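You operate a simulated robot arm through the tools that you are given. There is no shell and no other tool. Be economical: measure what you need, move in short steps, check, and stop when the job is done.

You are at the controls of a simulated robot arm. One attempt, no reset.

JOB
Pull the three plugs from the port strip, then reset the computer.
Fine: lay the plugs on the bench top by the computer; press reset once and wait for READY; the power stays on.

It is judged by the outcome, as a careful person would: the job done as asked, and still so three seconds after it is handed in. It fails if anything else is knocked over, pushed out of place, dropped, spilled or broken.

ROBOT AND FRAMES
A 6-joint arm with a two-finger parallel gripper, fixed in place. Base frame: the origin is at the foot of the arm, x ahead of it, y to its left, z up. Readings come in cm, degrees, newtons and seconds.
Its first joint turns from -166.0 to 166.0 degrees. Payload 3.91 kg.
The TCP is the grasp point between the finger pads, 3 cm short of the fingertips. In the tool frame z runs along the fingers and y along their closing line. Largest opening 11 cm; finger width 2, thickness 1; the body of the gripper, 4.8 by 11.2 cm, starts 5.5 cm behind the TCP.
Orientation is told as [roll, pitch, yaw] about the base's x, y, z axes, in that order, counted from this pose: with the fingers straight down and closing along the base's y, the tool's x points along the base's -x, its y along +y and its z along -z.

CONTROLS
- The arm moves only by the tool send_rows. Its argument "series" is a list of rows, each an object of numbers (a shift or turn left out is 0, a gripper value left out holds the last): "dx", "dy", "dz": the shift along the tool's x, y, z in cm; "wx", "wy", "wz": the turn, a rotation vector about the tool's x, y, z in degrees; "grip": the opening, from 0 (shut) to 1 (fully open). In form: [{"dx": .., "dy": .., "dz": .., "wx": .., "wy": .., "wz": .., "grip": ..}, ...]. A call has 1 to 10 rows; each row shifts and turns the commanded pose from where the row before left it, along the tool's axes as they then stand. A row lasts 0.2 s, in which the tool goes at most 5 cm and 8.6 degrees; a call with a longer step from one row to the next is refused whole, and so is a gripper value outside its range. Where a pose cannot be reached the arm comes as near as it can. A force on the tool above 40 N (or 10 N above the force at the start of the call, whichever is more), or a blocked arm, ends the call early, and 0.2 s more pass. The fingers move at their own pace (about 4.5 cm/s each) and stop on an object; they squeeze with about 38 N. The grip force told is the motor's: it shows also when the fingers shut on nothing. Time passes only in rows, and 0.2 s behind the last, so rows that do not move let the fingers close. It gives the time, the measured TCP pose, the force on the tool (base axes), the opening and the grip force at its end, in the units of the frame above (readings bear some noise).
- Cameras (640 x 400 px; columns grow to the right, rows downward): "scene" is fixed at [21.83, -50.02, 166.78]; the picture's right is [0.99, -0.17, 0.00], its down [-0.09, -0.53, -0.84] and it looks along [0.14, 0.83, -0.54] (base axes); focal length 281 px, centre (320, 200). "wrist" rides on the gripper at [7.7, 0.7, -11.4] in the tool frame; the picture's right is [-0.09, 1.00, 0.00], its down [-0.80, -0.07, -0.59] and it looks along [-0.59, -0.05, 0.80] (tool axes); focal length 270 px, centre (320, 200).
- get_image(camera): a new picture of that camera. It takes no simulated time.
- move_column(by): slides the trunk up (or, below 0, down) by that many cm; the arm rides with it, the base frame stays. It gives what a move gives, with no picture.
- measure_at(camera, pixels): for up to 12 pixels [column, row] of the newest picture of that camera ("zoom" is the newest enlarged one), the place [x, y, z] in the base frame of the surface seen there, good to about 0.2 cm. It takes no simulated time.
- close_up(camera, box): a new picture of the part [left, top, right, bottom] of that camera's present view, enlarged. It takes no simulated time.
- hand_in(): hands the job in; it is judged then, once.

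Keep the steps short. Do not move on a guess: measure, check each grasp and each placing, and mend mistakes. In all there are 80 turns and 54 pictures (those below and enlarged ones count). Leave the gripper open and the arm clear of the work at the hand-in unless told otherwise, and finish with a single line.

The tools are called as a command line: name --argument value ..., lists and objects as JSON in quotes. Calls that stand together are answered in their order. send_rows: Moves the arm, as the interface text tells. Its arguments: {"type":"object","properties":{"series":{"type":"array","items":{"type":"object","properties":{"dx":{"type":"number"},"dy":{"type":"number"},"dz":{"type":"number"},"wx":{"type":"number"},"wy":{"type":"number"},"wz":{"type":"number"},"grip":{"type":"number"}}}}},"required":["series"]} The other tools are called the same way: move_column (by) slides the trunk up or down; get_image (camera) takes a picture; measure_at (camera, pixels) gives the place of the surface under pixels of a picture; close_up (camera, box) takes an enlarged picture of a part of a camera's view; hand_in () hands the job in.

At the start:

```text
clock: 0.0
ee_pos: [16.82, 39.49, 141.84]
ee_rot: [0.0, 0.1, 0.0]
wrist_force: [0.1, -0.2, -0.7]
finger_gap: 11.0
grip_force: 0.1
trunk travel left (down, up): [-55.0, 6.0]
```

scene: 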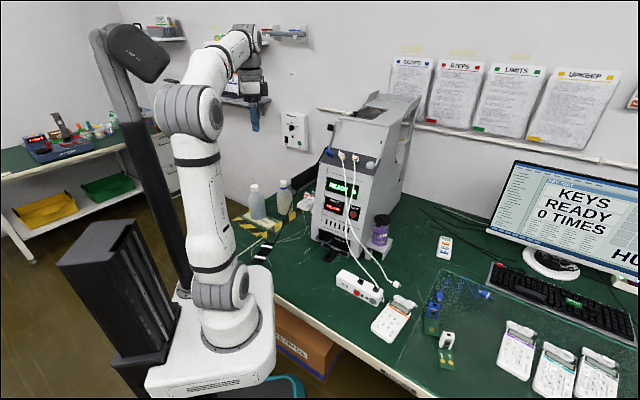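
wrist: 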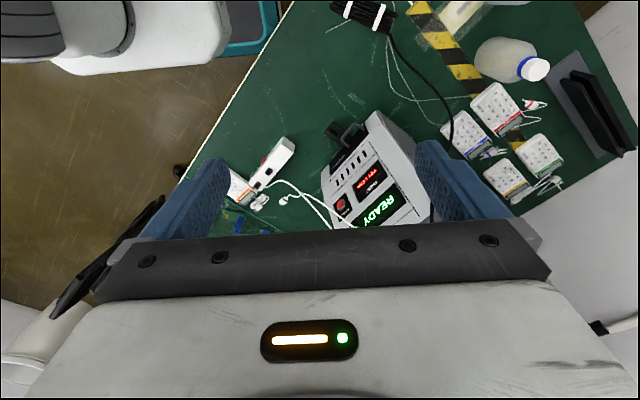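

I see a computer tower with a front panel (READY display), cables on top, and a white strip on the bench. I'll enlarge the computer's front and the strip.

close_up --camera "scene" --box '[300, 130, 420, 205]'

close_up --camera "scene" --box '[300, 200, 460, 300]'

close_up --camera "wrist" --box '[230, 100, 430, 225]'

```text
5.33 times, centred on (360, 168) of scene
```

zoom: 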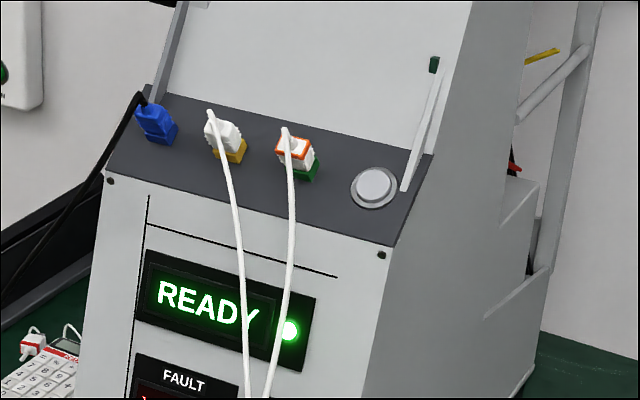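

```text
4.00 times, centred on (380, 250) of scene
```

zoom: 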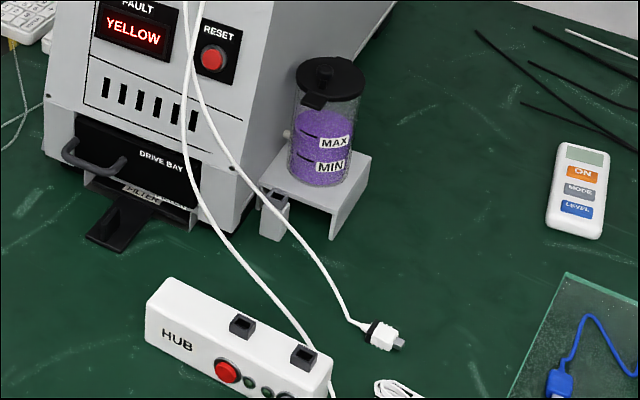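

```text
3.20 times, centred on (330, 162) of wrist
```

zoom: 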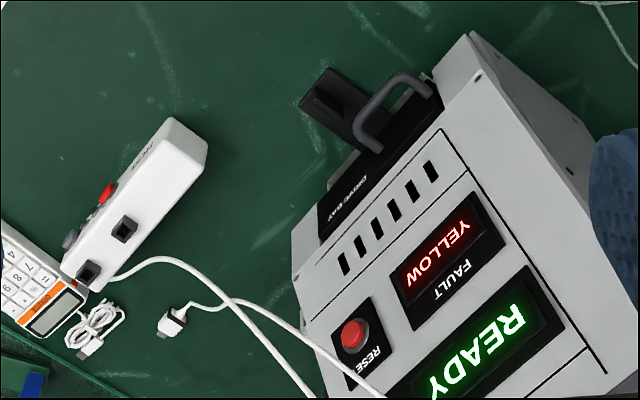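

The port strip is the dark ledge with blue, yellow and green ports plus a round silver button. RESET is the red one on the front. I'll check the wall posters for rules that apply, then measure the strip.

close_up --camera "scene" --box '[380, 50, 508, 130]'

close_up --camera "scene" --box '[470, 55, 630, 155]'

close_up --camera "scene" --box '[316, 138, 380, 178]'

```text
5.00 times, centred on (444, 90) of scene
```

zoom: 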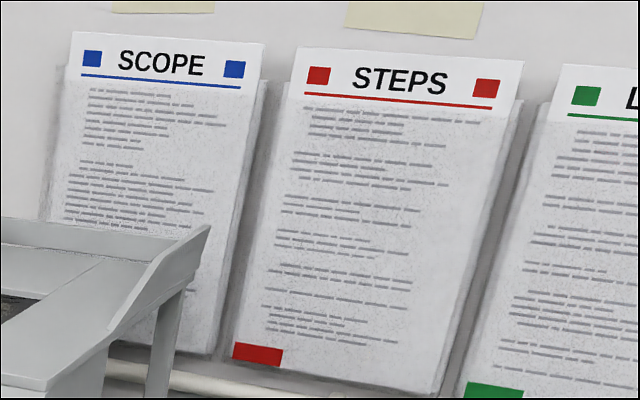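

```text
4.00 times, centred on (550, 105) of scene
```

zoom: 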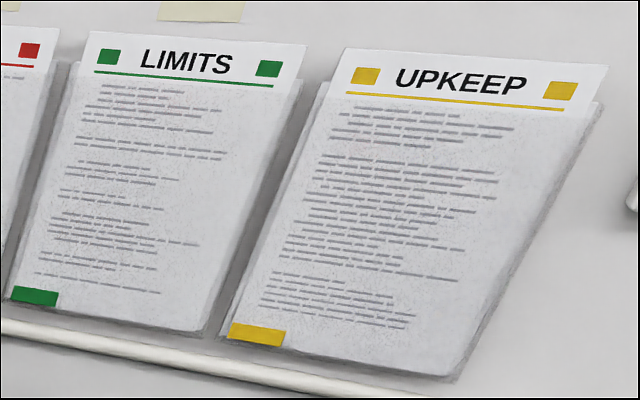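

```text
10.00 times, centred on (348, 158) of scene
```

zoom: 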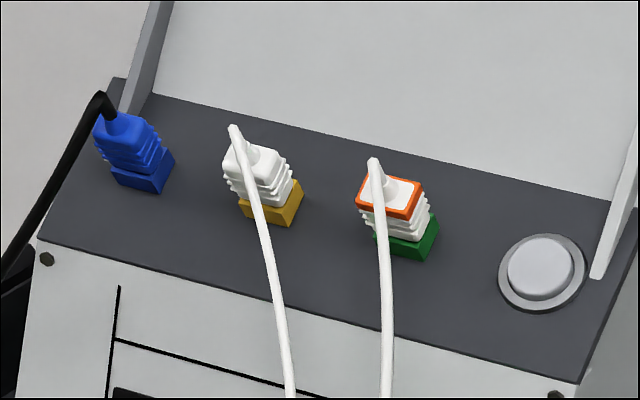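

Posters are unreadable filler. Now I'll measure plugs, ports and strip surface.

measure_at --camera "zoom" --pixels '[[128, 130], [145, 182], [262, 165], [272, 210], [405, 188], [410, 245], [540, 265], [190, 200], [320, 240], [60, 225], [560, 365], [460, 180]]'

measure_at --camera "scene" --pixels '[[354, 214], [360, 222], [347, 207], [325, 212], [331, 250], [312, 240], [331, 150], [396, 284], [360, 285], [340, 275], [300, 245], [340, 265]]'

```text
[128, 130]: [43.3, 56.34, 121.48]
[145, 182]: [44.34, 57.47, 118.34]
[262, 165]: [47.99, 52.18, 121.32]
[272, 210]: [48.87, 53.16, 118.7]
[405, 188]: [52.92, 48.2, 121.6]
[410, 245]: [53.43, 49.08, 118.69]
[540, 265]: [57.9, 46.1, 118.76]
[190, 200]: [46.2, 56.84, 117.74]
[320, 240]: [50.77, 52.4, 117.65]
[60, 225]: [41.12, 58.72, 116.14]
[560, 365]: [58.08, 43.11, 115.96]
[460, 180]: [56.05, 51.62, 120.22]
```

```text
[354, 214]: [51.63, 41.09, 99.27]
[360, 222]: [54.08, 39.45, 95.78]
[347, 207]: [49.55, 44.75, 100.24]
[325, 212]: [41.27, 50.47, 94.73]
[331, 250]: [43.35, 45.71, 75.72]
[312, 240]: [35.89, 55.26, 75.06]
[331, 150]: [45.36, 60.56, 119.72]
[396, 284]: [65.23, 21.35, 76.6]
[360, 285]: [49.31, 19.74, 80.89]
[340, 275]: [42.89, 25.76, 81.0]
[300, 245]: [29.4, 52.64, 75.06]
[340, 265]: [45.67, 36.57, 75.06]
```

Bench top is z≈75; the strip is at z≈116–120, tilted about 40° facing the robot, with its line at about −43°. I'll move the tool a bit nearer at the same height, then turn it to yaw≈47° and tilt it 40°, so the fingers straddle a plug along the strip.

send_rows --series '[{"dx": -4, "dy": 0.5}, {"dx": -4, "dy": 0.5}, {"dx": -4, "dy": 0.5}, {"wz": -8}, {"wz": -8}, {"wz": -8}, {"wz": -8}, {"wz": -8}, {"wz": -7.3}]'

send_rows --series '[{"wy": -8}, {"wy": -8}, {"wy": -8}, {"wy": -8}, {"wy": -8}]'

get_image --camera "wrist"

```text
clock: 2.0
ee_pos: [28.76, 41.0, 141.87]
ee_rot: [0.0, 0.0, 47.3]
wrist_force: [-0.2, 0.3, 0.3]
finger_gap: 11.02
grip_force: 0.1
trunk travel left (down, up): [-55.0, 6.0]
```

```text
clock: 3.2
ee_pos: [28.8, 40.92, 141.85]
ee_rot: [0.0, -40.1, 47.2]
wrist_force: [-0.5, 0.6, 0.4]
finger_gap: 11.0
grip_force: 0.1
trunk travel left (down, up): [-55.0, 6.0]
```

```text
45 pictures are left
```

wrist: 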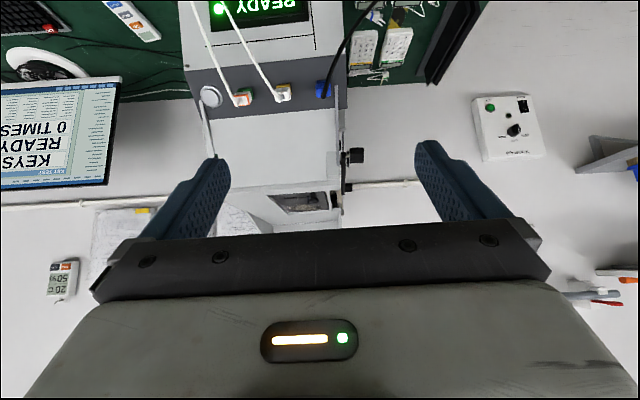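

The tilt is right; plugs appear at (242,97), (283,92) and (323,88). I'll enlarge and measure.

close_up --camera "wrist" --box '[184, 50, 360, 160]'

```text
3.64 times, centred on (272, 105) of wrist
```

zoom: 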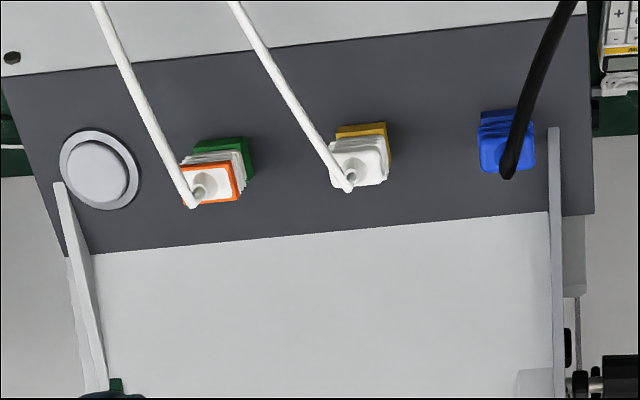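

measure_at --camera "zoom" --pixels '[[221, 180], [218, 200], [375, 155], [365, 182], [490, 155], [494, 115], [553, 130], [557, 220], [62, 187], [98, 168], [300, 150], [300, 235]]'

measure_at --camera "zoom" --pixels '[[300, 215], [430, 110], [300, 300], [300, 390], [70, 230], [253, 160], [390, 145], [530, 140], [482, 165], [530, 165], [187, 172], [238, 168]]'

```text
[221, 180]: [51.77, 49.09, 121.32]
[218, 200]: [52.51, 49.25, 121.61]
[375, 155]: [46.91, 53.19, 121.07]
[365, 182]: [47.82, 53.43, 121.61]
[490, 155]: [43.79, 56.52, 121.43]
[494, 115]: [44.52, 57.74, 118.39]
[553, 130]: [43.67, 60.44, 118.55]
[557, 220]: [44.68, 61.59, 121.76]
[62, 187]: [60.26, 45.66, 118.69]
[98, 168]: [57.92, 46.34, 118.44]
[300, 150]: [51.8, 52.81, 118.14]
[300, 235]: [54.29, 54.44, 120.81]
```

```text
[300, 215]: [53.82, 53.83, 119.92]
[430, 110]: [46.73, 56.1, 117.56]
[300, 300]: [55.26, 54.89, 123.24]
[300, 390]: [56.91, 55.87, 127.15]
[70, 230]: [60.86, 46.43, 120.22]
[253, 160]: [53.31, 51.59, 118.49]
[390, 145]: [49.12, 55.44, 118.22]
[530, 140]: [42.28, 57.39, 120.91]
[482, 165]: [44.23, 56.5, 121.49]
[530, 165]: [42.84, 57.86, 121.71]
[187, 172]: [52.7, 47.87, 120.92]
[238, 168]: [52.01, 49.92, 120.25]
```

The plugs' top centres are about (52.2,48.7), (47.5,53.2), (43.1,57.05) at z≈121.35, standing about 4 cm off the strip. Next I'll check the arm plate height and the free bench area, to know whether I need the trunk when laying plugs down.

get_image --camera "scene"

measure_at --camera "scene" --pixels '[[255, 365], [265, 280], [165, 370], [285, 270], [310, 262], [320, 275], [300, 270], [335, 300], [262, 290], [215, 275], [350, 265], [325, 262]]'

```text
43 pictures are left
```

scene: 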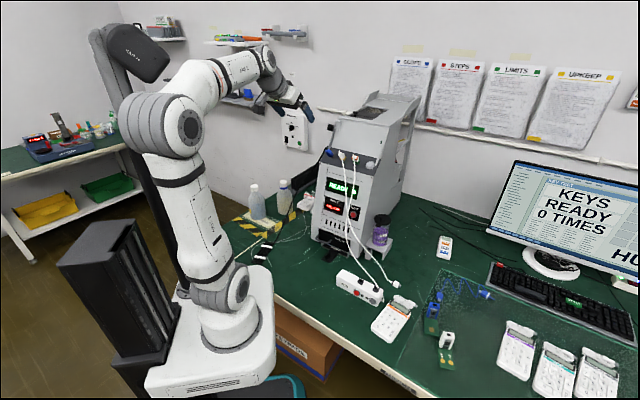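

```text
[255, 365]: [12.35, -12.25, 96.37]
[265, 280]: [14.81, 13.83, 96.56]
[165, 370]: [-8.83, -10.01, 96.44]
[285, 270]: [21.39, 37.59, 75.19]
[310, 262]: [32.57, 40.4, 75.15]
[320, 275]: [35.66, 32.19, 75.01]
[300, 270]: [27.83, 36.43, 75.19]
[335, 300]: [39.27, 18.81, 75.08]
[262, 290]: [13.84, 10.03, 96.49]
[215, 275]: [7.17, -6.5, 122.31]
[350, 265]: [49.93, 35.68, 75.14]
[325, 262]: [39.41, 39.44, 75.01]
```

The bench near the computer's front is free at around (32–41, 37–45), and the arm can reach it without the trunk. I'll now move to a standoff about 12 cm off the strip on the orange plug's axis, with the fingers narrowed to 5 cm.

send_rows --series '[{"dx": -0.57, "dy": -1.98, "dz": 3.6, "grip": 0.45}, {"dx": -0.57, "dy": -1.98, "dz": 3.6}, {"dx": -0.57, "dy": -1.98, "dz": 3.6}, {"dx": -0.57, "dy": -1.98, "dz": 3.6}, {"dx": -0.57, "dy": -1.98, "dz": 3.6}, {"dx": -0.57, "dy": -1.98, "dz": 3.6}, {}]'

get_image --camera "wrist"

```text
clock: 4.8
ee_pos: [48.9, 45.24, 127.58]
ee_rot: [0.0, -40.2, 47.3]
wrist_force: [0.2, 0.4, -0.3]
finger_gap: 4.96
grip_force: 0.2
trunk travel left (down, up): [-55.0, 6.0]
```

```text
42 pictures are left
```

wrist: 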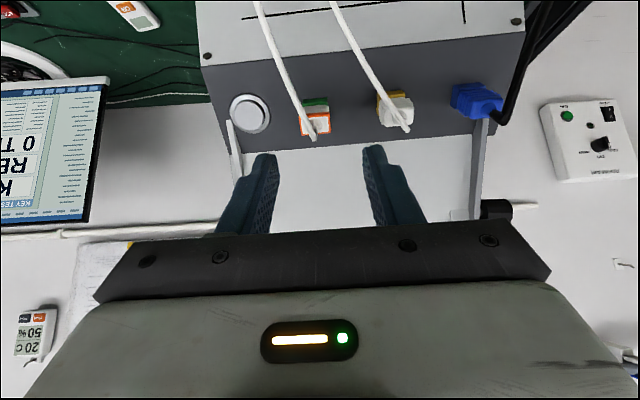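

The orange plug lies ahead between the fingers. I'll enlarge to refine its centre.

close_up --camera "wrist" --box '[220, 70, 380, 170]'

measure_at --camera "zoom" --pixels '[[332, 186], [432, 182], [337, 260], [437, 250], [385, 195], [420, 245], [430, 160], [332, 165], [380, 125], [335, 130], [440, 120], [480, 230]]'

```text
4.00 times, centred on (300, 120) of wrist
```

zoom: 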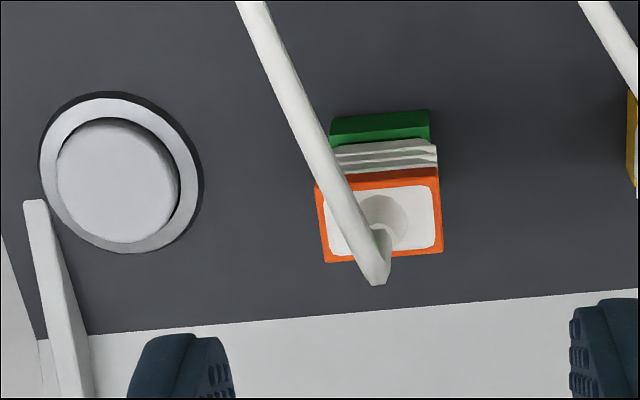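

```text
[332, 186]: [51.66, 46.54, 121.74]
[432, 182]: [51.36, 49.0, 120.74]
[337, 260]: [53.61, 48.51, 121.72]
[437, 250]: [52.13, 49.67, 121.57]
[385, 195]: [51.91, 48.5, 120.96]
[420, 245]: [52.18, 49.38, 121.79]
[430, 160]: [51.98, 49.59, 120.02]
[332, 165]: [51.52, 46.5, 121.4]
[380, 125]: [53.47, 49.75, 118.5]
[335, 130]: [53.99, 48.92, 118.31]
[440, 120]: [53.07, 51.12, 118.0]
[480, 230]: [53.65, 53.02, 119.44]
```

Plug centre is u≈5.55 along the strip (the tool is at 5.27), with a 0.3 cm offset in the other direction. I'll correct these and advance 7.4 cm so the tips end just above the green port, still open.

send_rows --series '[{"dx": 0.28, "dy": -0.25, "dz": 1.0}, {"dz": 1.5}, {"dz": 1.5}, {"dz": 1.5}, {"dz": 1.0}, {"dz": 0.9}, {}]'

get_image --camera "wrist"

close_up --camera "scene" --box '[310, 110, 420, 180]'

```text
clock: 6.4
ee_pos: [52.15, 48.26, 121.66]
ee_rot: [-0.1, -40.0, 47.3]
wrist_force: [0.2, 1.0, -0.6]
finger_gap: 4.92
grip_force: 0.0
trunk travel left (down, up): [-55.0, 6.0]
```

```text
40 pictures are left
```

wrist: 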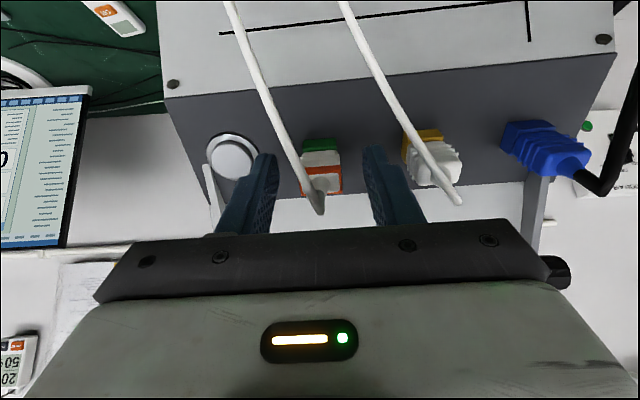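

```text
5.71 times, centred on (365, 145) of scene
```

zoom: 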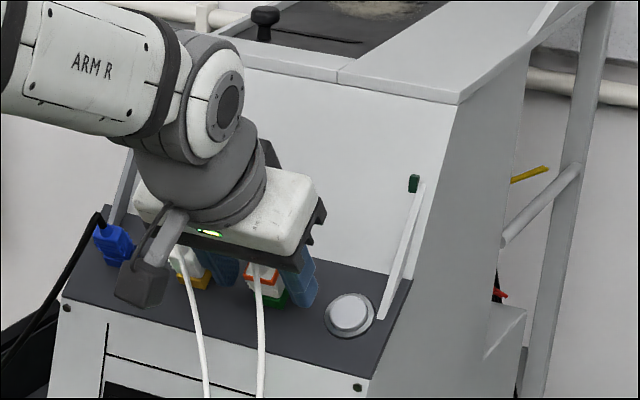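

Fingers straddle the orange plug, tips just above the port, and no force shows. Closing.

send_rows --series '[{"grip": 0}, {}, {}, {}]'

close_up --camera "wrist" --box '[220, 90, 440, 228]'

```text
clock: 7.4
ee_pos: [51.98, 48.24, 121.7]
ee_rot: [0.0, -40.0, 47.3]
wrist_force: [-1.5, 1.1, 0.7]
finger_gap: 2.05
grip_force: 37.6
trunk travel left (down, up): [-55.0, 6.0]
```

```text
2.90 times, centred on (330, 159) of wrist
```

zoom: 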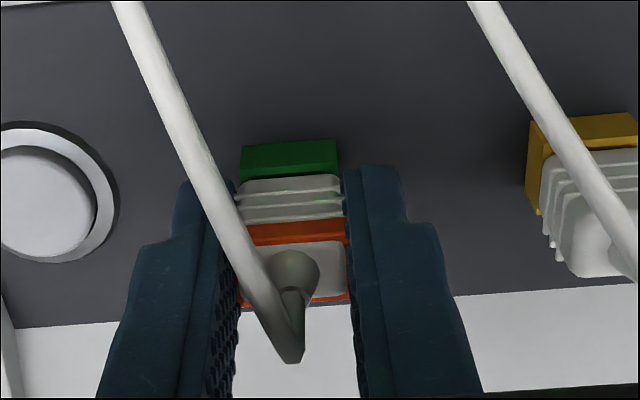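

Gripped at 2.05 cm with 37.6 N. Pulling straight out along the plug's axis in small steps.

send_rows --series '[{"dz": -0.4}, {"dz": -0.4}, {"dz": -0.5}, {"dz": -0.7}, {"dz": -1}, {"dz": -1}, {"dz": -1}]'

get_image --camera "wrist"

```text
clock: 9.0
ee_pos: [49.84, 45.87, 125.56]
ee_rot: [0.0, -40.0, 47.3]
wrist_force: [0.3, 0.4, 0.1]
finger_gap: 2.03
grip_force: 37.6
trunk travel left (down, up): [-55.0, 6.0]
```

```text
37 pictures are left
```

wrist: 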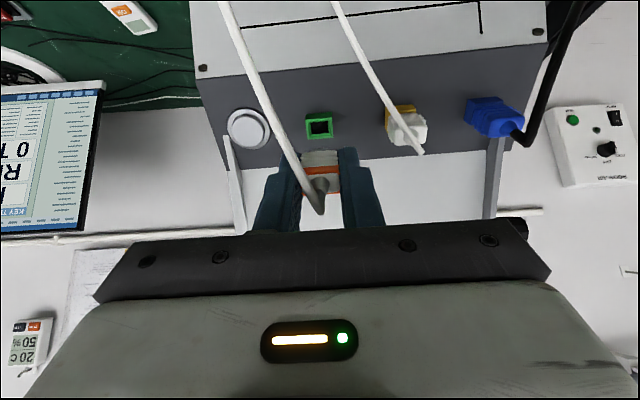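

The plug is free; the green port is visible and empty at (319,126). I'll back away from the computer horizontally, then lower toward the bench.

send_rows --series '[{"dx": 2.5, "dz": -2.1}, {"dx": 2.5, "dz": -2.1}, {"dx": 2.5, "dz": -2.1}, {"dx": 2.5, "dz": -2.1}, {}]'

send_rows --series '[{"dx": 2.5, "dz": 2.98}, {"dx": 2.5, "dz": 2.98}, {"dx": 2.5, "dz": 2.98}, {"dx": 2.5, "dz": 2.98}, {"dx": 2.5, "dz": 2.98}, {"dx": 2.5, "dz": 2.98}, {"dx": 2.5, "dz": 2.98}, {"dx": 2.5, "dz": 2.98}, {}]'

get_image --camera "scene"

get_image --camera "wrist"

```text
clock: 10.2
ee_pos: [40.71, 36.39, 125.49]
ee_rot: [0.0, -40.0, 47.2]
wrist_force: [0.8, 0.3, -0.4]
finger_gap: 2.03
grip_force: 37.8
trunk travel left (down, up): [-55.0, 6.0]
```

```text
clock: 12.2
ee_pos: [40.86, 36.56, 94.77]
ee_rot: [0.1, -40.0, 47.3]
wrist_force: [0.6, -0.2, -0.5]
finger_gap: 2.03
grip_force: 37.6
out of reach, approached as far as the arm can: row 4
trunk travel left (down, up): [-55.0, 6.0]
```

```text
36 pictures are left
```

scene: 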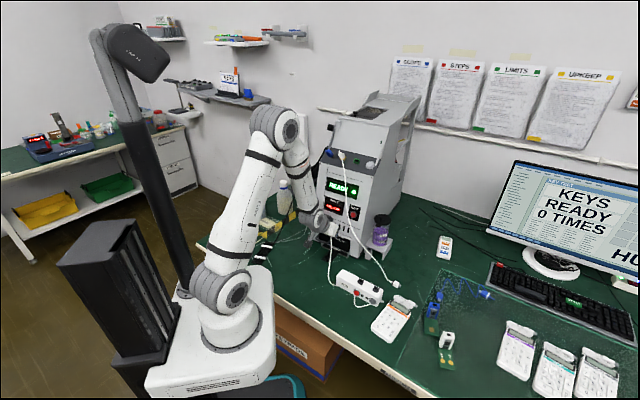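

```text
35 pictures are left
```

wrist: 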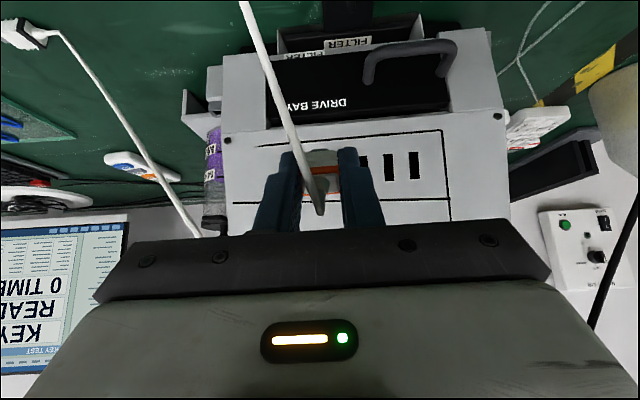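

The plug is held at z≈94.8. Before going lower I'll check the forearm's clearance to the bottles and the black adapter behind it.

close_up --camera "scene" --box '[220, 120, 380, 220]'

measure_at --camera "scene" --pixels '[[284, 188], [276, 140], [299, 170], [314, 205], [322, 225], [257, 195], [262, 252], [283, 215], [302, 202]]'

```text
4.00 times, centred on (300, 170) of scene
```

zoom: 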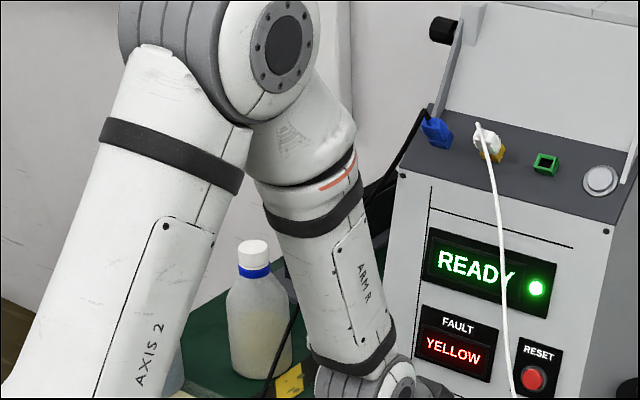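

```text
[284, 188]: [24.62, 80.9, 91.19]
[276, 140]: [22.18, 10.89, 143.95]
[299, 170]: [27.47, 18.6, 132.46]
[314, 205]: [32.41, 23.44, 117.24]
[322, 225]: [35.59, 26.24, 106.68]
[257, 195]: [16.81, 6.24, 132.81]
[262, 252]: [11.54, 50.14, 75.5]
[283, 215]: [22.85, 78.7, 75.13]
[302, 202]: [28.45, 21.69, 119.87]
```

The arm is far from the bottles (y≈24 against 80). The plate is at 96.4, more than 20 above the bench level. Lowering the trunk 10 cm keeps the plate above the bench and carries the plug to z≈85.

move_column --by -10

send_rows --series '[{"wy": -5}, {"wy": -5}, {}]'

get_image --camera "wrist"

get_image --camera "scene"

```text
clock: 13.5
ee_pos: [40.88, 36.62, 84.91]
ee_rot: [0.1, -39.9, 47.3]
wrist_force: [-0.2, -0.5, 0.0]
finger_gap: 2.03
grip_force: 38.4
trunk travel left (down, up): [-45.0, 16.0]
```

```text
clock: 14.3
ee_pos: [40.77, 36.39, 84.88]
ee_rot: [0.0, -49.9, 47.3]
wrist_force: [-0.3, 0.1, -0.7]
finger_gap: 2.02
grip_force: 37.5
trunk travel left (down, up): [-45.0, 16.0]
```

```text
33 pictures are left
```

wrist: 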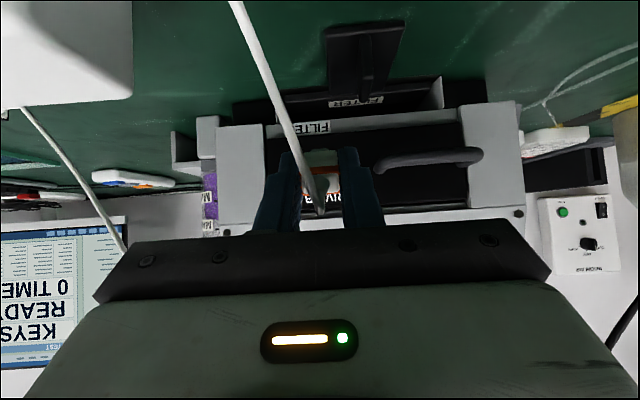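

```text
32 pictures are left
```

scene: 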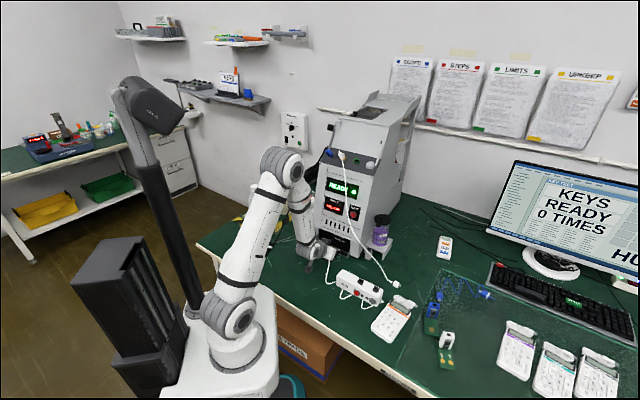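

Hub's corner shows at the top left (130,50) and the drive tray tongue ahead (365,60). I'll measure both before lowering.

measure_at --camera "wrist" --pixels '[[128, 92], [128, 40], [60, 100], [328, 85], [328, 35], [403, 30], [385, 85], [230, 130], [300, 60], [440, 50], [300, 20], [425, 155]]'

measure_at --camera "scene" --pixels '[[338, 275], [337, 282], [350, 270], [333, 262], [300, 250], [305, 280]]'

```text
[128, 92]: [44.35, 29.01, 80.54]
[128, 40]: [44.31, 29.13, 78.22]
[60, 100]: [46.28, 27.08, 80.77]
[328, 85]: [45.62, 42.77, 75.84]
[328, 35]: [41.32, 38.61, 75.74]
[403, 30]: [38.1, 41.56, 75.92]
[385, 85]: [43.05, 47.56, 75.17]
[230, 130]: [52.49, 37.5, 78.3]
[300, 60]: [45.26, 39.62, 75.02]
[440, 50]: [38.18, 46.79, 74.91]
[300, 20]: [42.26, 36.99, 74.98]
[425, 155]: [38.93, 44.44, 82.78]
```

```text
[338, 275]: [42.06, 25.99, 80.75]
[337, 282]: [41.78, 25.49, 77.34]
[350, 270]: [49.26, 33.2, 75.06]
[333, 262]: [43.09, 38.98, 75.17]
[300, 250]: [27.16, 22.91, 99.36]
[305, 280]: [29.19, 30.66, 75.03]
```

The hub's left end is at u≈12.9 and the tray tongue starts 56 cm out. I'll back off 4 cm, shift 1.3 cm away from the hub, ease the tilt to 45° and lower 5.5 cm.

send_rows --series '[{"dx": 1.29, "dz": -1.53, "dy": 0.65}, {"dx": 1.29, "dz": -1.53, "dy": 0.65}, {"wy": 5}, {"dx": 1.06, "dz": 1.06}, {"dx": 1.06, "dz": 1.06}, {"dx": 0.88, "dz": 0.88}, {"dx": 0.88, "dz": 0.88}, {}]'

get_image --camera "wrist"

close_up --camera "scene" --box '[270, 220, 430, 320]'

```text
clock: 16.1
ee_pos: [37.09, 34.55, 79.4]
ee_rot: [-0.1, -45.0, 47.3]
wrist_force: [-0.5, 0.8, -0.1]
finger_gap: 2.03
grip_force: 38.2
trunk travel left (down, up): [-45.0, 16.0]
```

```text
31 pictures are left
```

wrist: 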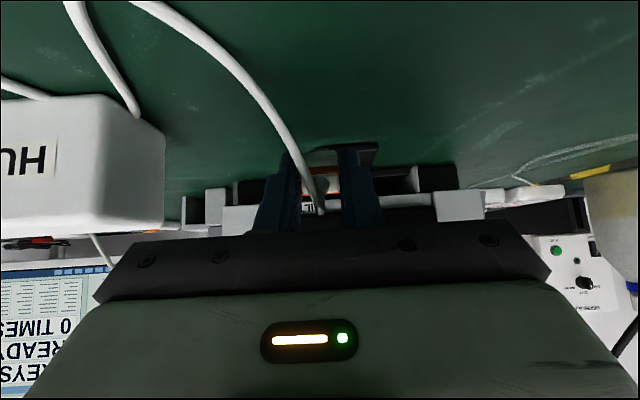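

```text
4.00 times, centred on (350, 270) of scene
```

zoom: 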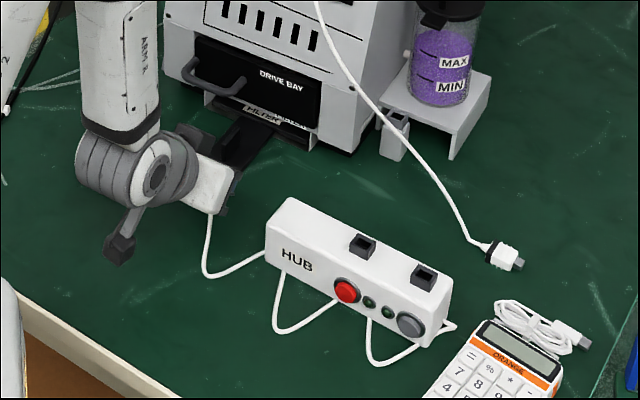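

Clear all round. Lowering the plug in small steps until a touch shows.

send_rows --series '[{"dx": 0.21, "dz": 0.21}, {"dx": 0.21, "dz": 0.21}, {"dx": 0.14, "dz": 0.14}, {}]'

close_up --camera "wrist" --box '[240, 120, 420, 232]'

```text
clock: 17.1
ee_pos: [37.19, 34.29, 78.6]
ee_rot: [0.0, -45.0, 47.2]
wrist_force: [1.1, 1.0, -0.6]
finger_gap: 2.03
grip_force: 38.1
trunk travel left (down, up): [-45.0, 16.0]
```

```text
3.56 times, centred on (330, 176) of wrist
```

zoom: 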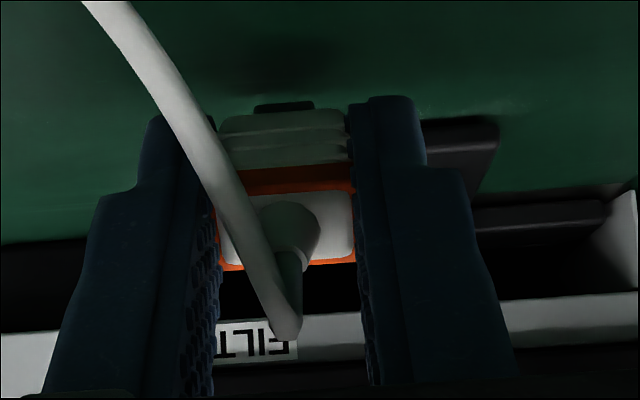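

Very near, no contact yet (about 0 N). Continuing slowly.

send_rows --series '[{"dx": 0.11, "dz": 0.11}, {"dx": 0.11, "dz": 0.11}, {"dx": 0.11, "dz": 0.11}, {}]'

close_up --camera "wrist" --box '[240, 120, 420, 232]'

```text
clock: 18.1
ee_pos: [37.29, 34.3, 78.06]
ee_rot: [0.0, -45.1, 47.3]
wrist_force: [0.1, 0.1, 4.0]
finger_gap: 2.02
grip_force: 37.6
trunk travel left (down, up): [-45.0, 16.0]
```

```text
3.56 times, centred on (330, 176) of wrist
```

zoom: 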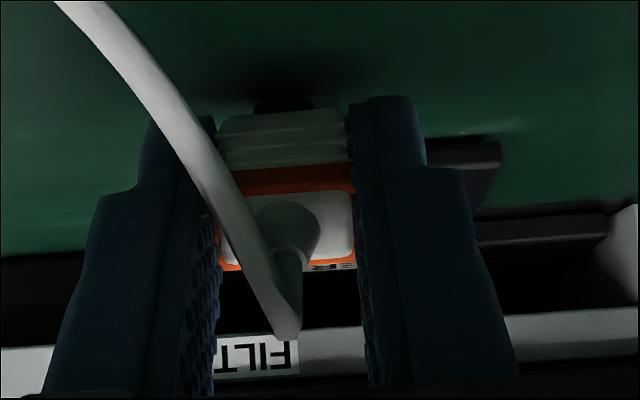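

Force z = 4 N: the plug touches the bench. Opening the fingers gently.

send_rows --series '[{"grip": 0.25}, {"grip": 0.38}, {}, {}, {}]'

get_image --camera "wrist"

```text
clock: 19.3
ee_pos: [37.25, 34.42, 78.1]
ee_rot: [0.0, -44.9, 47.3]
wrist_force: [0.3, -0.2, 1.7]
finger_gap: 4.19
grip_force: 0.0
trunk travel left (down, up): [-45.0, 16.0]
```

```text
27 pictures are left
```

wrist: 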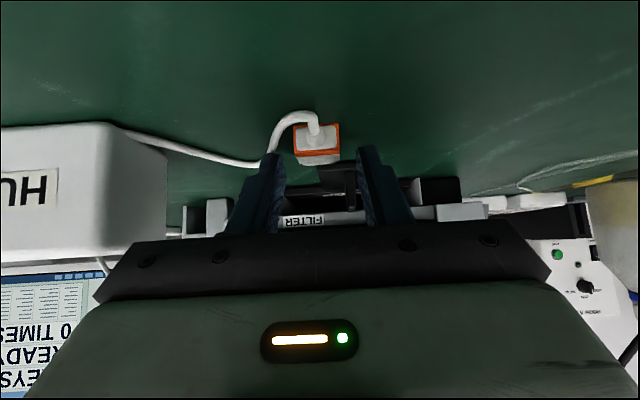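

The orange plug lies on the bench. Rising straight up, clear of its cable.

send_rows --series '[{"dx": -0.7, "dz": -0.7}, {"dx": -1.4, "dz": -1.4}, {"dx": -2.8, "dz": -2.8}, {"dx": -2.8, "dz": -2.8}, {"dx": -2.8, "dz": -2.8}, {"dx": -2.8, "dz": -2.8}, {}]'

get_image --camera "scene"

```text
clock: 20.9
ee_pos: [37.25, 34.32, 97.03]
ee_rot: [-0.1, -45.0, 47.3]
wrist_force: [0.5, 0.0, 0.2]
finger_gap: 4.16
grip_force: 0.2
trunk travel left (down, up): [-45.0, 16.0]
```

```text
26 pictures are left
```

scene: 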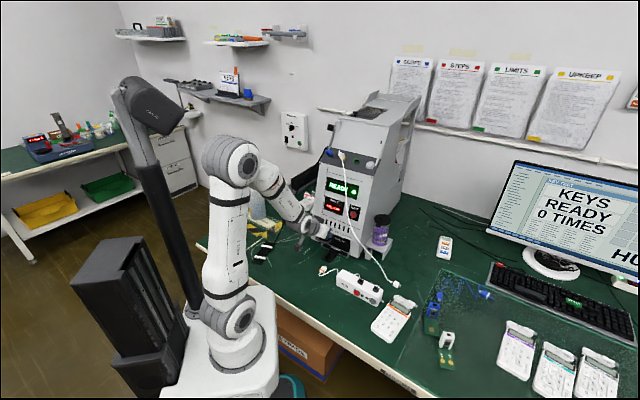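

Next the white plug (yellow port): rising to z≈127.5, sidestepping, returning to 40° tilt, then to the standoff.

send_rows --series '[{"dx": -3.08, "dy": 0.73, "dz": -3.08, "grip": 0.45}, {"dx": -3.08, "dy": 0.73, "dz": -3.08}, {"dx": -3.08, "dy": 0.73, "dz": -3.08}, {"dx": -3.08, "dy": 0.73, "dz": -3.08}, {"dx": -3.08, "dy": 0.73, "dz": -3.08}, {"dx": -3.08, "dy": 0.73, "dz": -3.08}, {"dx": -3.08, "dy": 0.73, "dz": -3.08}, {"wy": 5}, {}]'

send_rows --series '[{"dx": -2.99, "dz": 2.51}, {"dx": -2.99, "dz": 2.51}, {"dx": -2.99, "dz": 2.51}, {"dx": -2.99, "dz": 2.51}, {}]'

close_up --camera "wrist" --box '[220, 60, 396, 170]'

```text
clock: 22.9
ee_pos: [31.45, 39.24, 122.49]
ee_rot: [-1.1, -40.5, 47.3]
wrist_force: [0.1, 0.7, 0.4]
finger_gap: 4.97
grip_force: 0.2
out of reach, approached as far as the arm can: row 2, 3, 5, 6, 7, 8
trunk travel left (down, up): [-45.0, 16.0]
```

```text
clock: 24.1
ee_pos: [38.66, 52.68, 120.98]
ee_rot: [-1.0, -40.4, 47.3]
wrist_force: [-0.2, -0.8, -0.4]
finger_gap: 4.97
grip_force: 0.1
out of reach, approached as far as the arm can: row 1, 2, 3, 4
trunk travel left (down, up): [-45.0, 16.0]
```

```text
3.64 times, centred on (308, 115) of wrist
```

zoom: 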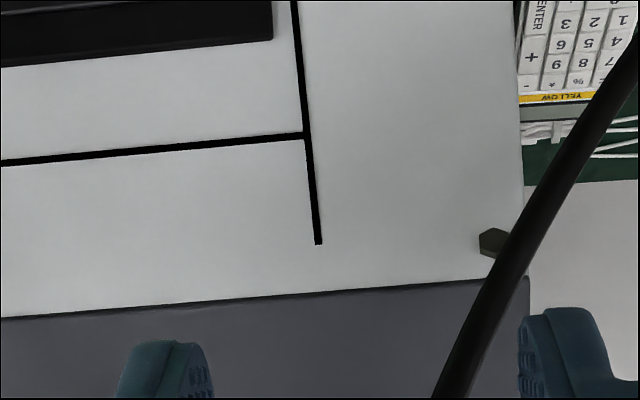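

With the trunk lowered the arm ran out of reach and came sideways (now at 38.7, 52.7, 121.0), near the black cable. I'll back straight off first, then raise the trunk.

send_rows --series '[{"dx": 1.5, "dz": -1.3}, {"dx": 2.3, "dz": -1.93}, {"dx": 2.3, "dz": -1.93}, {"dx": 2.3, "dz": -1.93}, {"dx": 2.3, "dz": -1.93}, {}]'

get_image --camera "scene"

```text
clock: 25.5
ee_pos: [29.27, 42.01, 121.04]
ee_rot: [0.0, -40.0, 47.2]
wrist_force: [0.4, 0.0, 0.7]
finger_gap: 4.98
grip_force: 0.1
trunk travel left (down, up): [-45.0, 16.0]
```

```text
24 pictures are left
```

scene: 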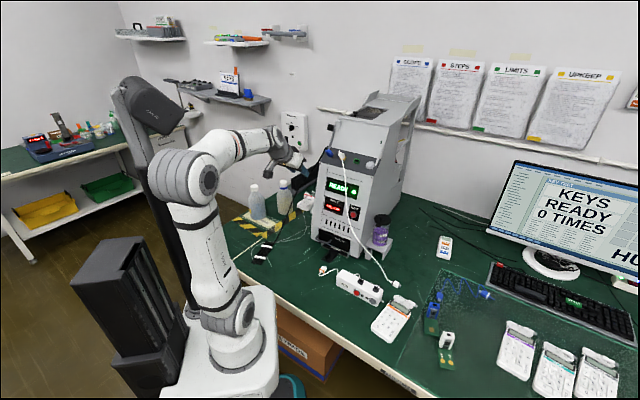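

Pose is clean again. Raising the trunk back 10 cm.

move_column --by 10

```text
clock: 26.9
ee_pos: [29.31, 42.1, 130.95]
ee_rot: [0.0, -40.0, 47.2]
wrist_force: [-0.3, 0.9, -0.1]
finger_gap: 4.94
grip_force: 0.0
trunk travel left (down, up): [-55.0, 6.0]
```

send_rows --series '[{"dx": -1.92, "dy": -1.18, "dz": 2.51}, {"dx": -1.92, "dy": -1.18, "dz": 2.51}, {"dx": -1.92, "dy": -1.18, "dz": 2.51}, {"dx": -1.92, "dy": -1.18, "dz": 2.51}, {"dx": -1.92, "dy": -1.18, "dz": 2.51}, {}]'

close_up --camera "wrist" --box '[220, 70, 380, 170]'

measure_at --camera "zoom" --pixels '[[330, 250], [437, 245], [430, 185], [340, 130], [430, 130], [400, 245], [330, 200], [385, 125]]'

```text
clock: 28.3
ee_pos: [40.99, 50.8, 125.86]
ee_rot: [-1.2, -40.7, 47.3]
wrist_force: [-0.4, 0.2, 0.0]
finger_gap: 4.97
grip_force: 0.0
out of reach, approached as far as the arm can: row 3, 4, 5
trunk travel left (down, up): [-55.0, 6.0]
```

```text
4.00 times, centred on (300, 120) of wrist
```

zoom: 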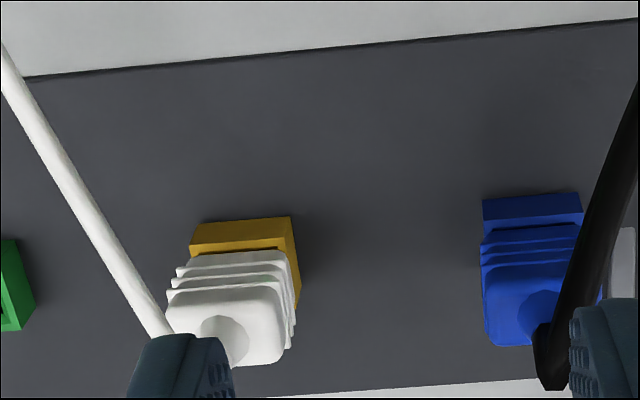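

```text
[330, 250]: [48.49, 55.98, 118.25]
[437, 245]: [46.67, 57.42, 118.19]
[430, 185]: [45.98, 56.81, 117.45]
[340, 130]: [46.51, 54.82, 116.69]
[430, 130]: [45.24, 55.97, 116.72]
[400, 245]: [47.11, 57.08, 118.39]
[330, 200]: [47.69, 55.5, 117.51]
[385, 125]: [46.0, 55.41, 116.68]
```

The reach is limited again — likely a wrist joint wound to its stop rather than distance. I'll back off to the clear spot and look at the forearm's state.

send_rows --series '[{"dx": 1.53, "dy": 1.0, "dz": -1.29}, {"dx": 2.3, "dy": 1.0, "dz": -1.93}, {"dx": 2.3, "dy": 1.0, "dz": -1.93}, {"dx": 2.3, "dy": 1.0, "dz": -1.93}, {"dx": 2.3, "dz": -1.93}, {}]'

close_up --camera "scene" --box '[130, 70, 370, 220]'

```text
clock: 29.7
ee_pos: [28.6, 43.1, 125.96]
ee_rot: [-0.1, -39.9, 47.3]
wrist_force: [0.4, 0.3, 0.5]
finger_gap: 4.97
grip_force: 0.1
trunk travel left (down, up): [-55.0, 6.0]
```

```text
2.67 times, centred on (250, 145) of scene
```

zoom: 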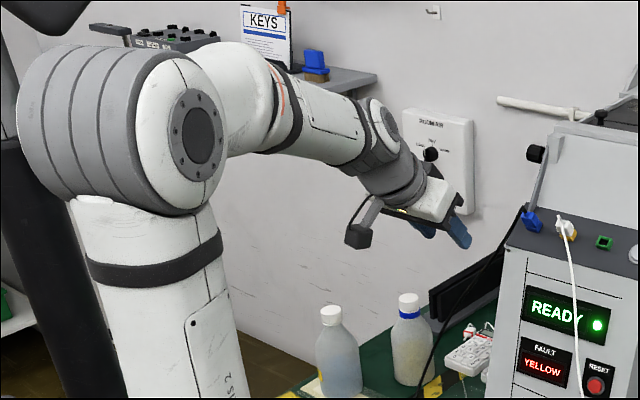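

The forearm's plate seems turned over: the wrist flipped on the descent, so it blocks when the tool crosses the arm's plane. I'll measure the forearm's direction to plan an unwinding turn in free air.

measure_at --camera "zoom" --pixels '[[200, 130], [388, 125], [245, 120], [330, 130], [430, 190], [410, 305], [330, 315], [315, 85]]'

measure_at --camera "scene" --pixels '[[285, 305], [330, 335], [245, 262], [205, 245], [300, 345], [255, 335], [380, 368]]'

```text
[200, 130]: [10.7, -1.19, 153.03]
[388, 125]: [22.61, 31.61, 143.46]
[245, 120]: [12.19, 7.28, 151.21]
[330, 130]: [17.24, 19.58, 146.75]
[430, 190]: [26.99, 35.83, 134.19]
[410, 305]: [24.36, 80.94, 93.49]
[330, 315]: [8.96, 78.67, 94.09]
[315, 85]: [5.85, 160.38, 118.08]
```

```text
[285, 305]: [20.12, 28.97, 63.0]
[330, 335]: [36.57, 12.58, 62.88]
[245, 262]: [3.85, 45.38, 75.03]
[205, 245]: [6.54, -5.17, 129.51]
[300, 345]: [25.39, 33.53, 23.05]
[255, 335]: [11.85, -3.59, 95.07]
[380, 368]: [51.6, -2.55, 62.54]
```

Forearm points at az≈69°, 17° below horizontal. I'll rotate the tool about the wrist in free air: tilt it up to 22° below horizontal, swing left just under the forearm axis so the wrist passes straight through, then come back down.

send_rows --series '[{"wy": -7, "dx": -2.68, "dz": -0.16}, {"wy": -7, "dx": -2.68, "dz": -0.16}, {"wy": -7, "dx": -2.68, "dz": -0.16}, {"wy": -7, "dx": -2.68, "dz": -0.16}, {}]'

send_rows --series '[{"wx": -8, "dy": 3.06, "dz": -0.21}, {"wx": -8, "dy": 3.06, "dz": -0.21}, {"wx": -8, "dy": 3.06, "dz": -0.21}, {"wx": -8, "dy": 3.06, "dz": -0.21}, {"wx": -8, "dy": 3.06, "dz": -0.21}, {"wx": -8, "dy": 3.06, "dz": -0.21}, {}]'

close_up --camera "scene" --box '[130, 70, 370, 220]'

```text
clock: 30.9
ee_pos: [32.69, 47.88, 134.63]
ee_rot: [0.1, -67.9, 47.3]
wrist_force: [-0.6, -0.4, -0.3]
finger_gap: 4.95
grip_force: 0.1
trunk travel left (down, up): [-55.0, 6.0]
```

```text
clock: 32.5
ee_pos: [17.6, 54.03, 136.5]
ee_rot: [43.3, -66.8, 48.3]
wrist_force: [-0.6, -1.0, 0.3]
finger_gap: 4.93
grip_force: 0.0
out of reach, approached as far as the arm can: row 3
trunk travel left (down, up): [-55.0, 6.0]
```

```text
2.67 times, centred on (250, 145) of scene
```

zoom: 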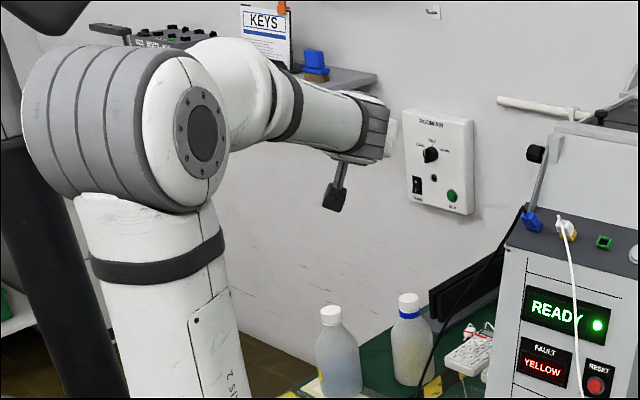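

The wrist passed through (one brief lag at row 3). Now I'll swing down and back under the forearm to the working orientation.

send_rows --series '[{"wy": 4.68, "wz": 5.2, "dx": 1.8, "dy": 0.08, "dz": -0.07}, {"wy": 4.68, "wz": 5.2, "dx": 1.8, "dy": 0.08, "dz": -0.07}, {"wy": 4.68, "wz": 5.2, "dx": 1.8, "dy": 0.08, "dz": -0.07}, {"wy": 4.68, "wz": 5.2, "dx": 1.8, "dy": 0.08, "dz": -0.07}, {}]'

send_rows --series '[{"wx": 8, "dy": -3.06, "dz": -0.21}, {"wx": 8, "dy": -3.06, "dz": -0.21}, {"wx": 8, "dy": -3.06, "dz": -0.21}, {"wx": 8, "dy": -3.06, "dz": -0.21}, {"wx": 8, "dy": -3.06, "dz": -0.21}, {"wx": 8, "dy": -3.06, "dz": -0.21}, {}]'

close_up --camera "scene" --box '[130, 70, 370, 220]'

```text
clock: 33.7
ee_pos: [14.66, 50.76, 130.72]
ee_rot: [45.5, -38.7, 45.5]
wrist_force: [0.3, 0.6, 0.2]
finger_gap: 4.94
grip_force: 0.0
trunk travel left (down, up): [-55.0, 6.0]
```

```text
clock: 35.3
ee_pos: [29.41, 42.1, 125.64]
ee_rot: [-2.5, -38.9, 45.5]
wrist_force: [0.2, 0.0, 0.4]
finger_gap: 4.95
grip_force: 0.1
trunk travel left (down, up): [-55.0, 6.0]
```

```text
2.67 times, centred on (250, 145) of scene
```

zoom: 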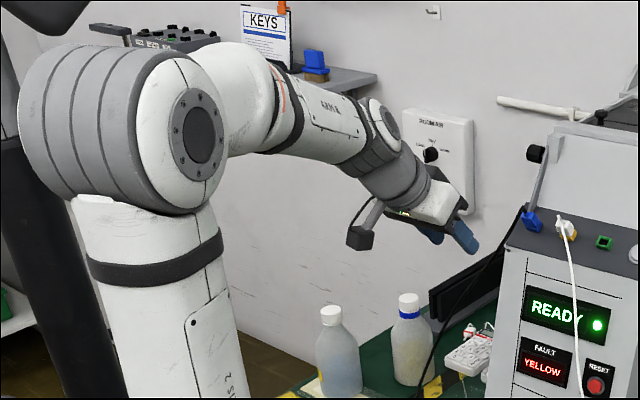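

The "ARM R" plate faces out again: the wrist is unwound. I'll correct the small orientation error and go to the white plug's standoff.

send_rows --series '[{"wx": -3.63, "wy": -1.1, "wz": -1.4}, {}, {"dx": -2.57, "dy": -1.19, "dz": 1.67}, {"dx": -2.57, "dy": -1.19, "dz": 1.67}, {"dx": -2.57, "dy": -1.19, "dz": 1.67}, {"dx": -2.57, "dy": -1.19, "dz": 1.67}, {"dx": -2.57, "dy": -1.19, "dz": 1.67}, {}]'

close_up --camera "wrist" --box '[220, 70, 380, 170]'

```text
clock: 37.1
ee_pos: [43.85, 49.11, 127.65]
ee_rot: [0.1, -39.9, 47.4]
wrist_force: [0.8, -0.8, 0.6]
finger_gap: 4.94
grip_force: 0.0
trunk travel left (down, up): [-55.0, 6.0]
```

```text
4.00 times, centred on (300, 120) of wrist
```

zoom: 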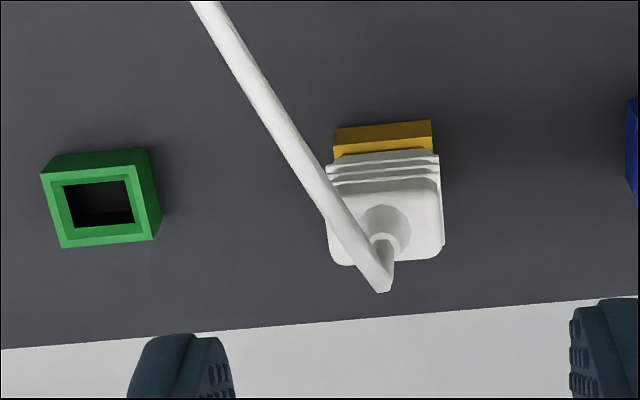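

measure_at --camera "zoom" --pixels '[[335, 250], [436, 245], [434, 185], [340, 150], [430, 130], [410, 250], [385, 145], [425, 215]]'

```text
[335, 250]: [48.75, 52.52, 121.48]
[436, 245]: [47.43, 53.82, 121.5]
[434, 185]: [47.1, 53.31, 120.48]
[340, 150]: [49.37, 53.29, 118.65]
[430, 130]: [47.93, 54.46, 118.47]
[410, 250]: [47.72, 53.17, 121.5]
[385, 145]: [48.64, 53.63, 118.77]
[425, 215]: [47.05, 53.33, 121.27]
```

Plug centre is u≈−0.75 (tool −1.07). Correcting 0.3 cm and advancing 7.8 cm.

send_rows --series '[{"dy": -0.31, "dz": 1.4}, {"dz": 1.5}, {"dz": 1.5}, {"dz": 1.5}, {"dz": 1.0}, {"dz": 0.9}, {}]'

close_up --camera "wrist" --box '[220, 90, 440, 228]'

```text
clock: 38.7
ee_pos: [47.7, 52.6, 121.58]
ee_rot: [0.0, -40.0, 47.4]
wrist_force: [0.1, 0.3, -0.2]
finger_gap: 4.94
grip_force: 0.0
trunk travel left (down, up): [-55.0, 6.0]
```

```text
2.90 times, centred on (330, 159) of wrist
```

zoom: 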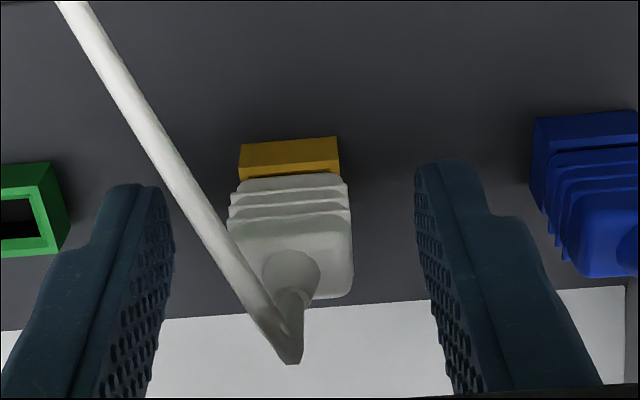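

Well placed, like the first. Closing, then pulling out along the axis.

send_rows --series '[{"grip": 0}, {}, {}, {}]'

send_rows --series '[{"dz": -0.4}, {"dz": -0.4}, {"dz": -0.5}, {"dz": -0.7}, {"dz": -1}, {"dz": -1}, {"dz": -1}]'

get_image --camera "wrist"

```text
clock: 39.7
ee_pos: [47.62, 52.67, 121.45]
ee_rot: [0.1, -39.9, 47.5]
wrist_force: [0.3, 0.5, 0.9]
finger_gap: 2.08
grip_force: 37.7
trunk travel left (down, up): [-55.0, 6.0]
```

```text
clock: 41.3
ee_pos: [45.39, 50.31, 125.34]
ee_rot: [0.0, -39.9, 47.4]
wrist_force: [-0.3, -0.6, 0.4]
finger_gap: 2.1
grip_force: 38.0
trunk travel left (down, up): [-55.0, 6.0]
```

```text
17 pictures are left
```

wrist: 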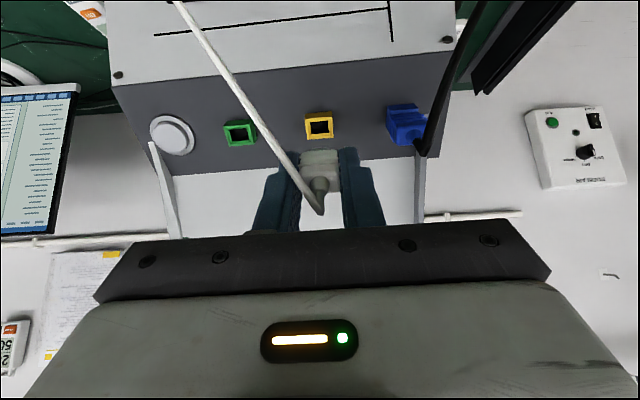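

The white plug is out; the yellow port at (319,126) is empty. This time I'll lower with the trunk itself so the arm keeps its shape and won't flip. First I'll back off and check what stands beneath the plate (blue bin at the scene's bottom).

send_rows --series '[{"dx": 2.64, "dy": 0.35, "dz": -2.21}, {"dx": 2.64, "dy": 0.35, "dz": -2.21}, {"dx": 2.64, "dy": 0.35, "dz": -2.21}, {"dx": 2.64, "dy": 0.35, "dz": -2.21}, {"dx": 2.64, "dy": 0.35, "dz": -2.21}, {}]'

get_image --camera "scene"

measure_at --camera "scene" --pixels '[[290, 382], [300, 392], [296, 360], [285, 398], [280, 345], [115, 260], [130, 360], [150, 385], [270, 375]]'

```text
clock: 42.7
ee_pos: [32.48, 38.68, 125.31]
ee_rot: [0.0, -39.9, 47.4]
wrist_force: [1.2, 0.5, -0.1]
finger_gap: 2.07
grip_force: 37.8
trunk travel left (down, up): [-55.0, 6.0]
```

```text
16 pictures are left
```

scene: 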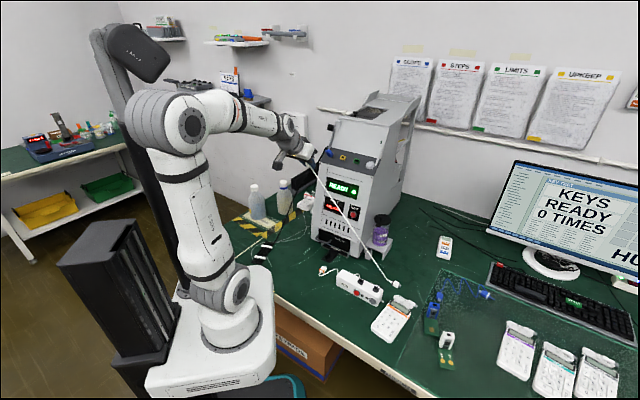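

```text
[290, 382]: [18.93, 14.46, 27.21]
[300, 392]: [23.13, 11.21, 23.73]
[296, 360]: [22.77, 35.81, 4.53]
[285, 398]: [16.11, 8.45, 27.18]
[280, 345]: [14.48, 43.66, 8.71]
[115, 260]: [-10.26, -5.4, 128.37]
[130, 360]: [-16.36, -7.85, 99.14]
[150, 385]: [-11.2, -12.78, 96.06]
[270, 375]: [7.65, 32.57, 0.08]
```

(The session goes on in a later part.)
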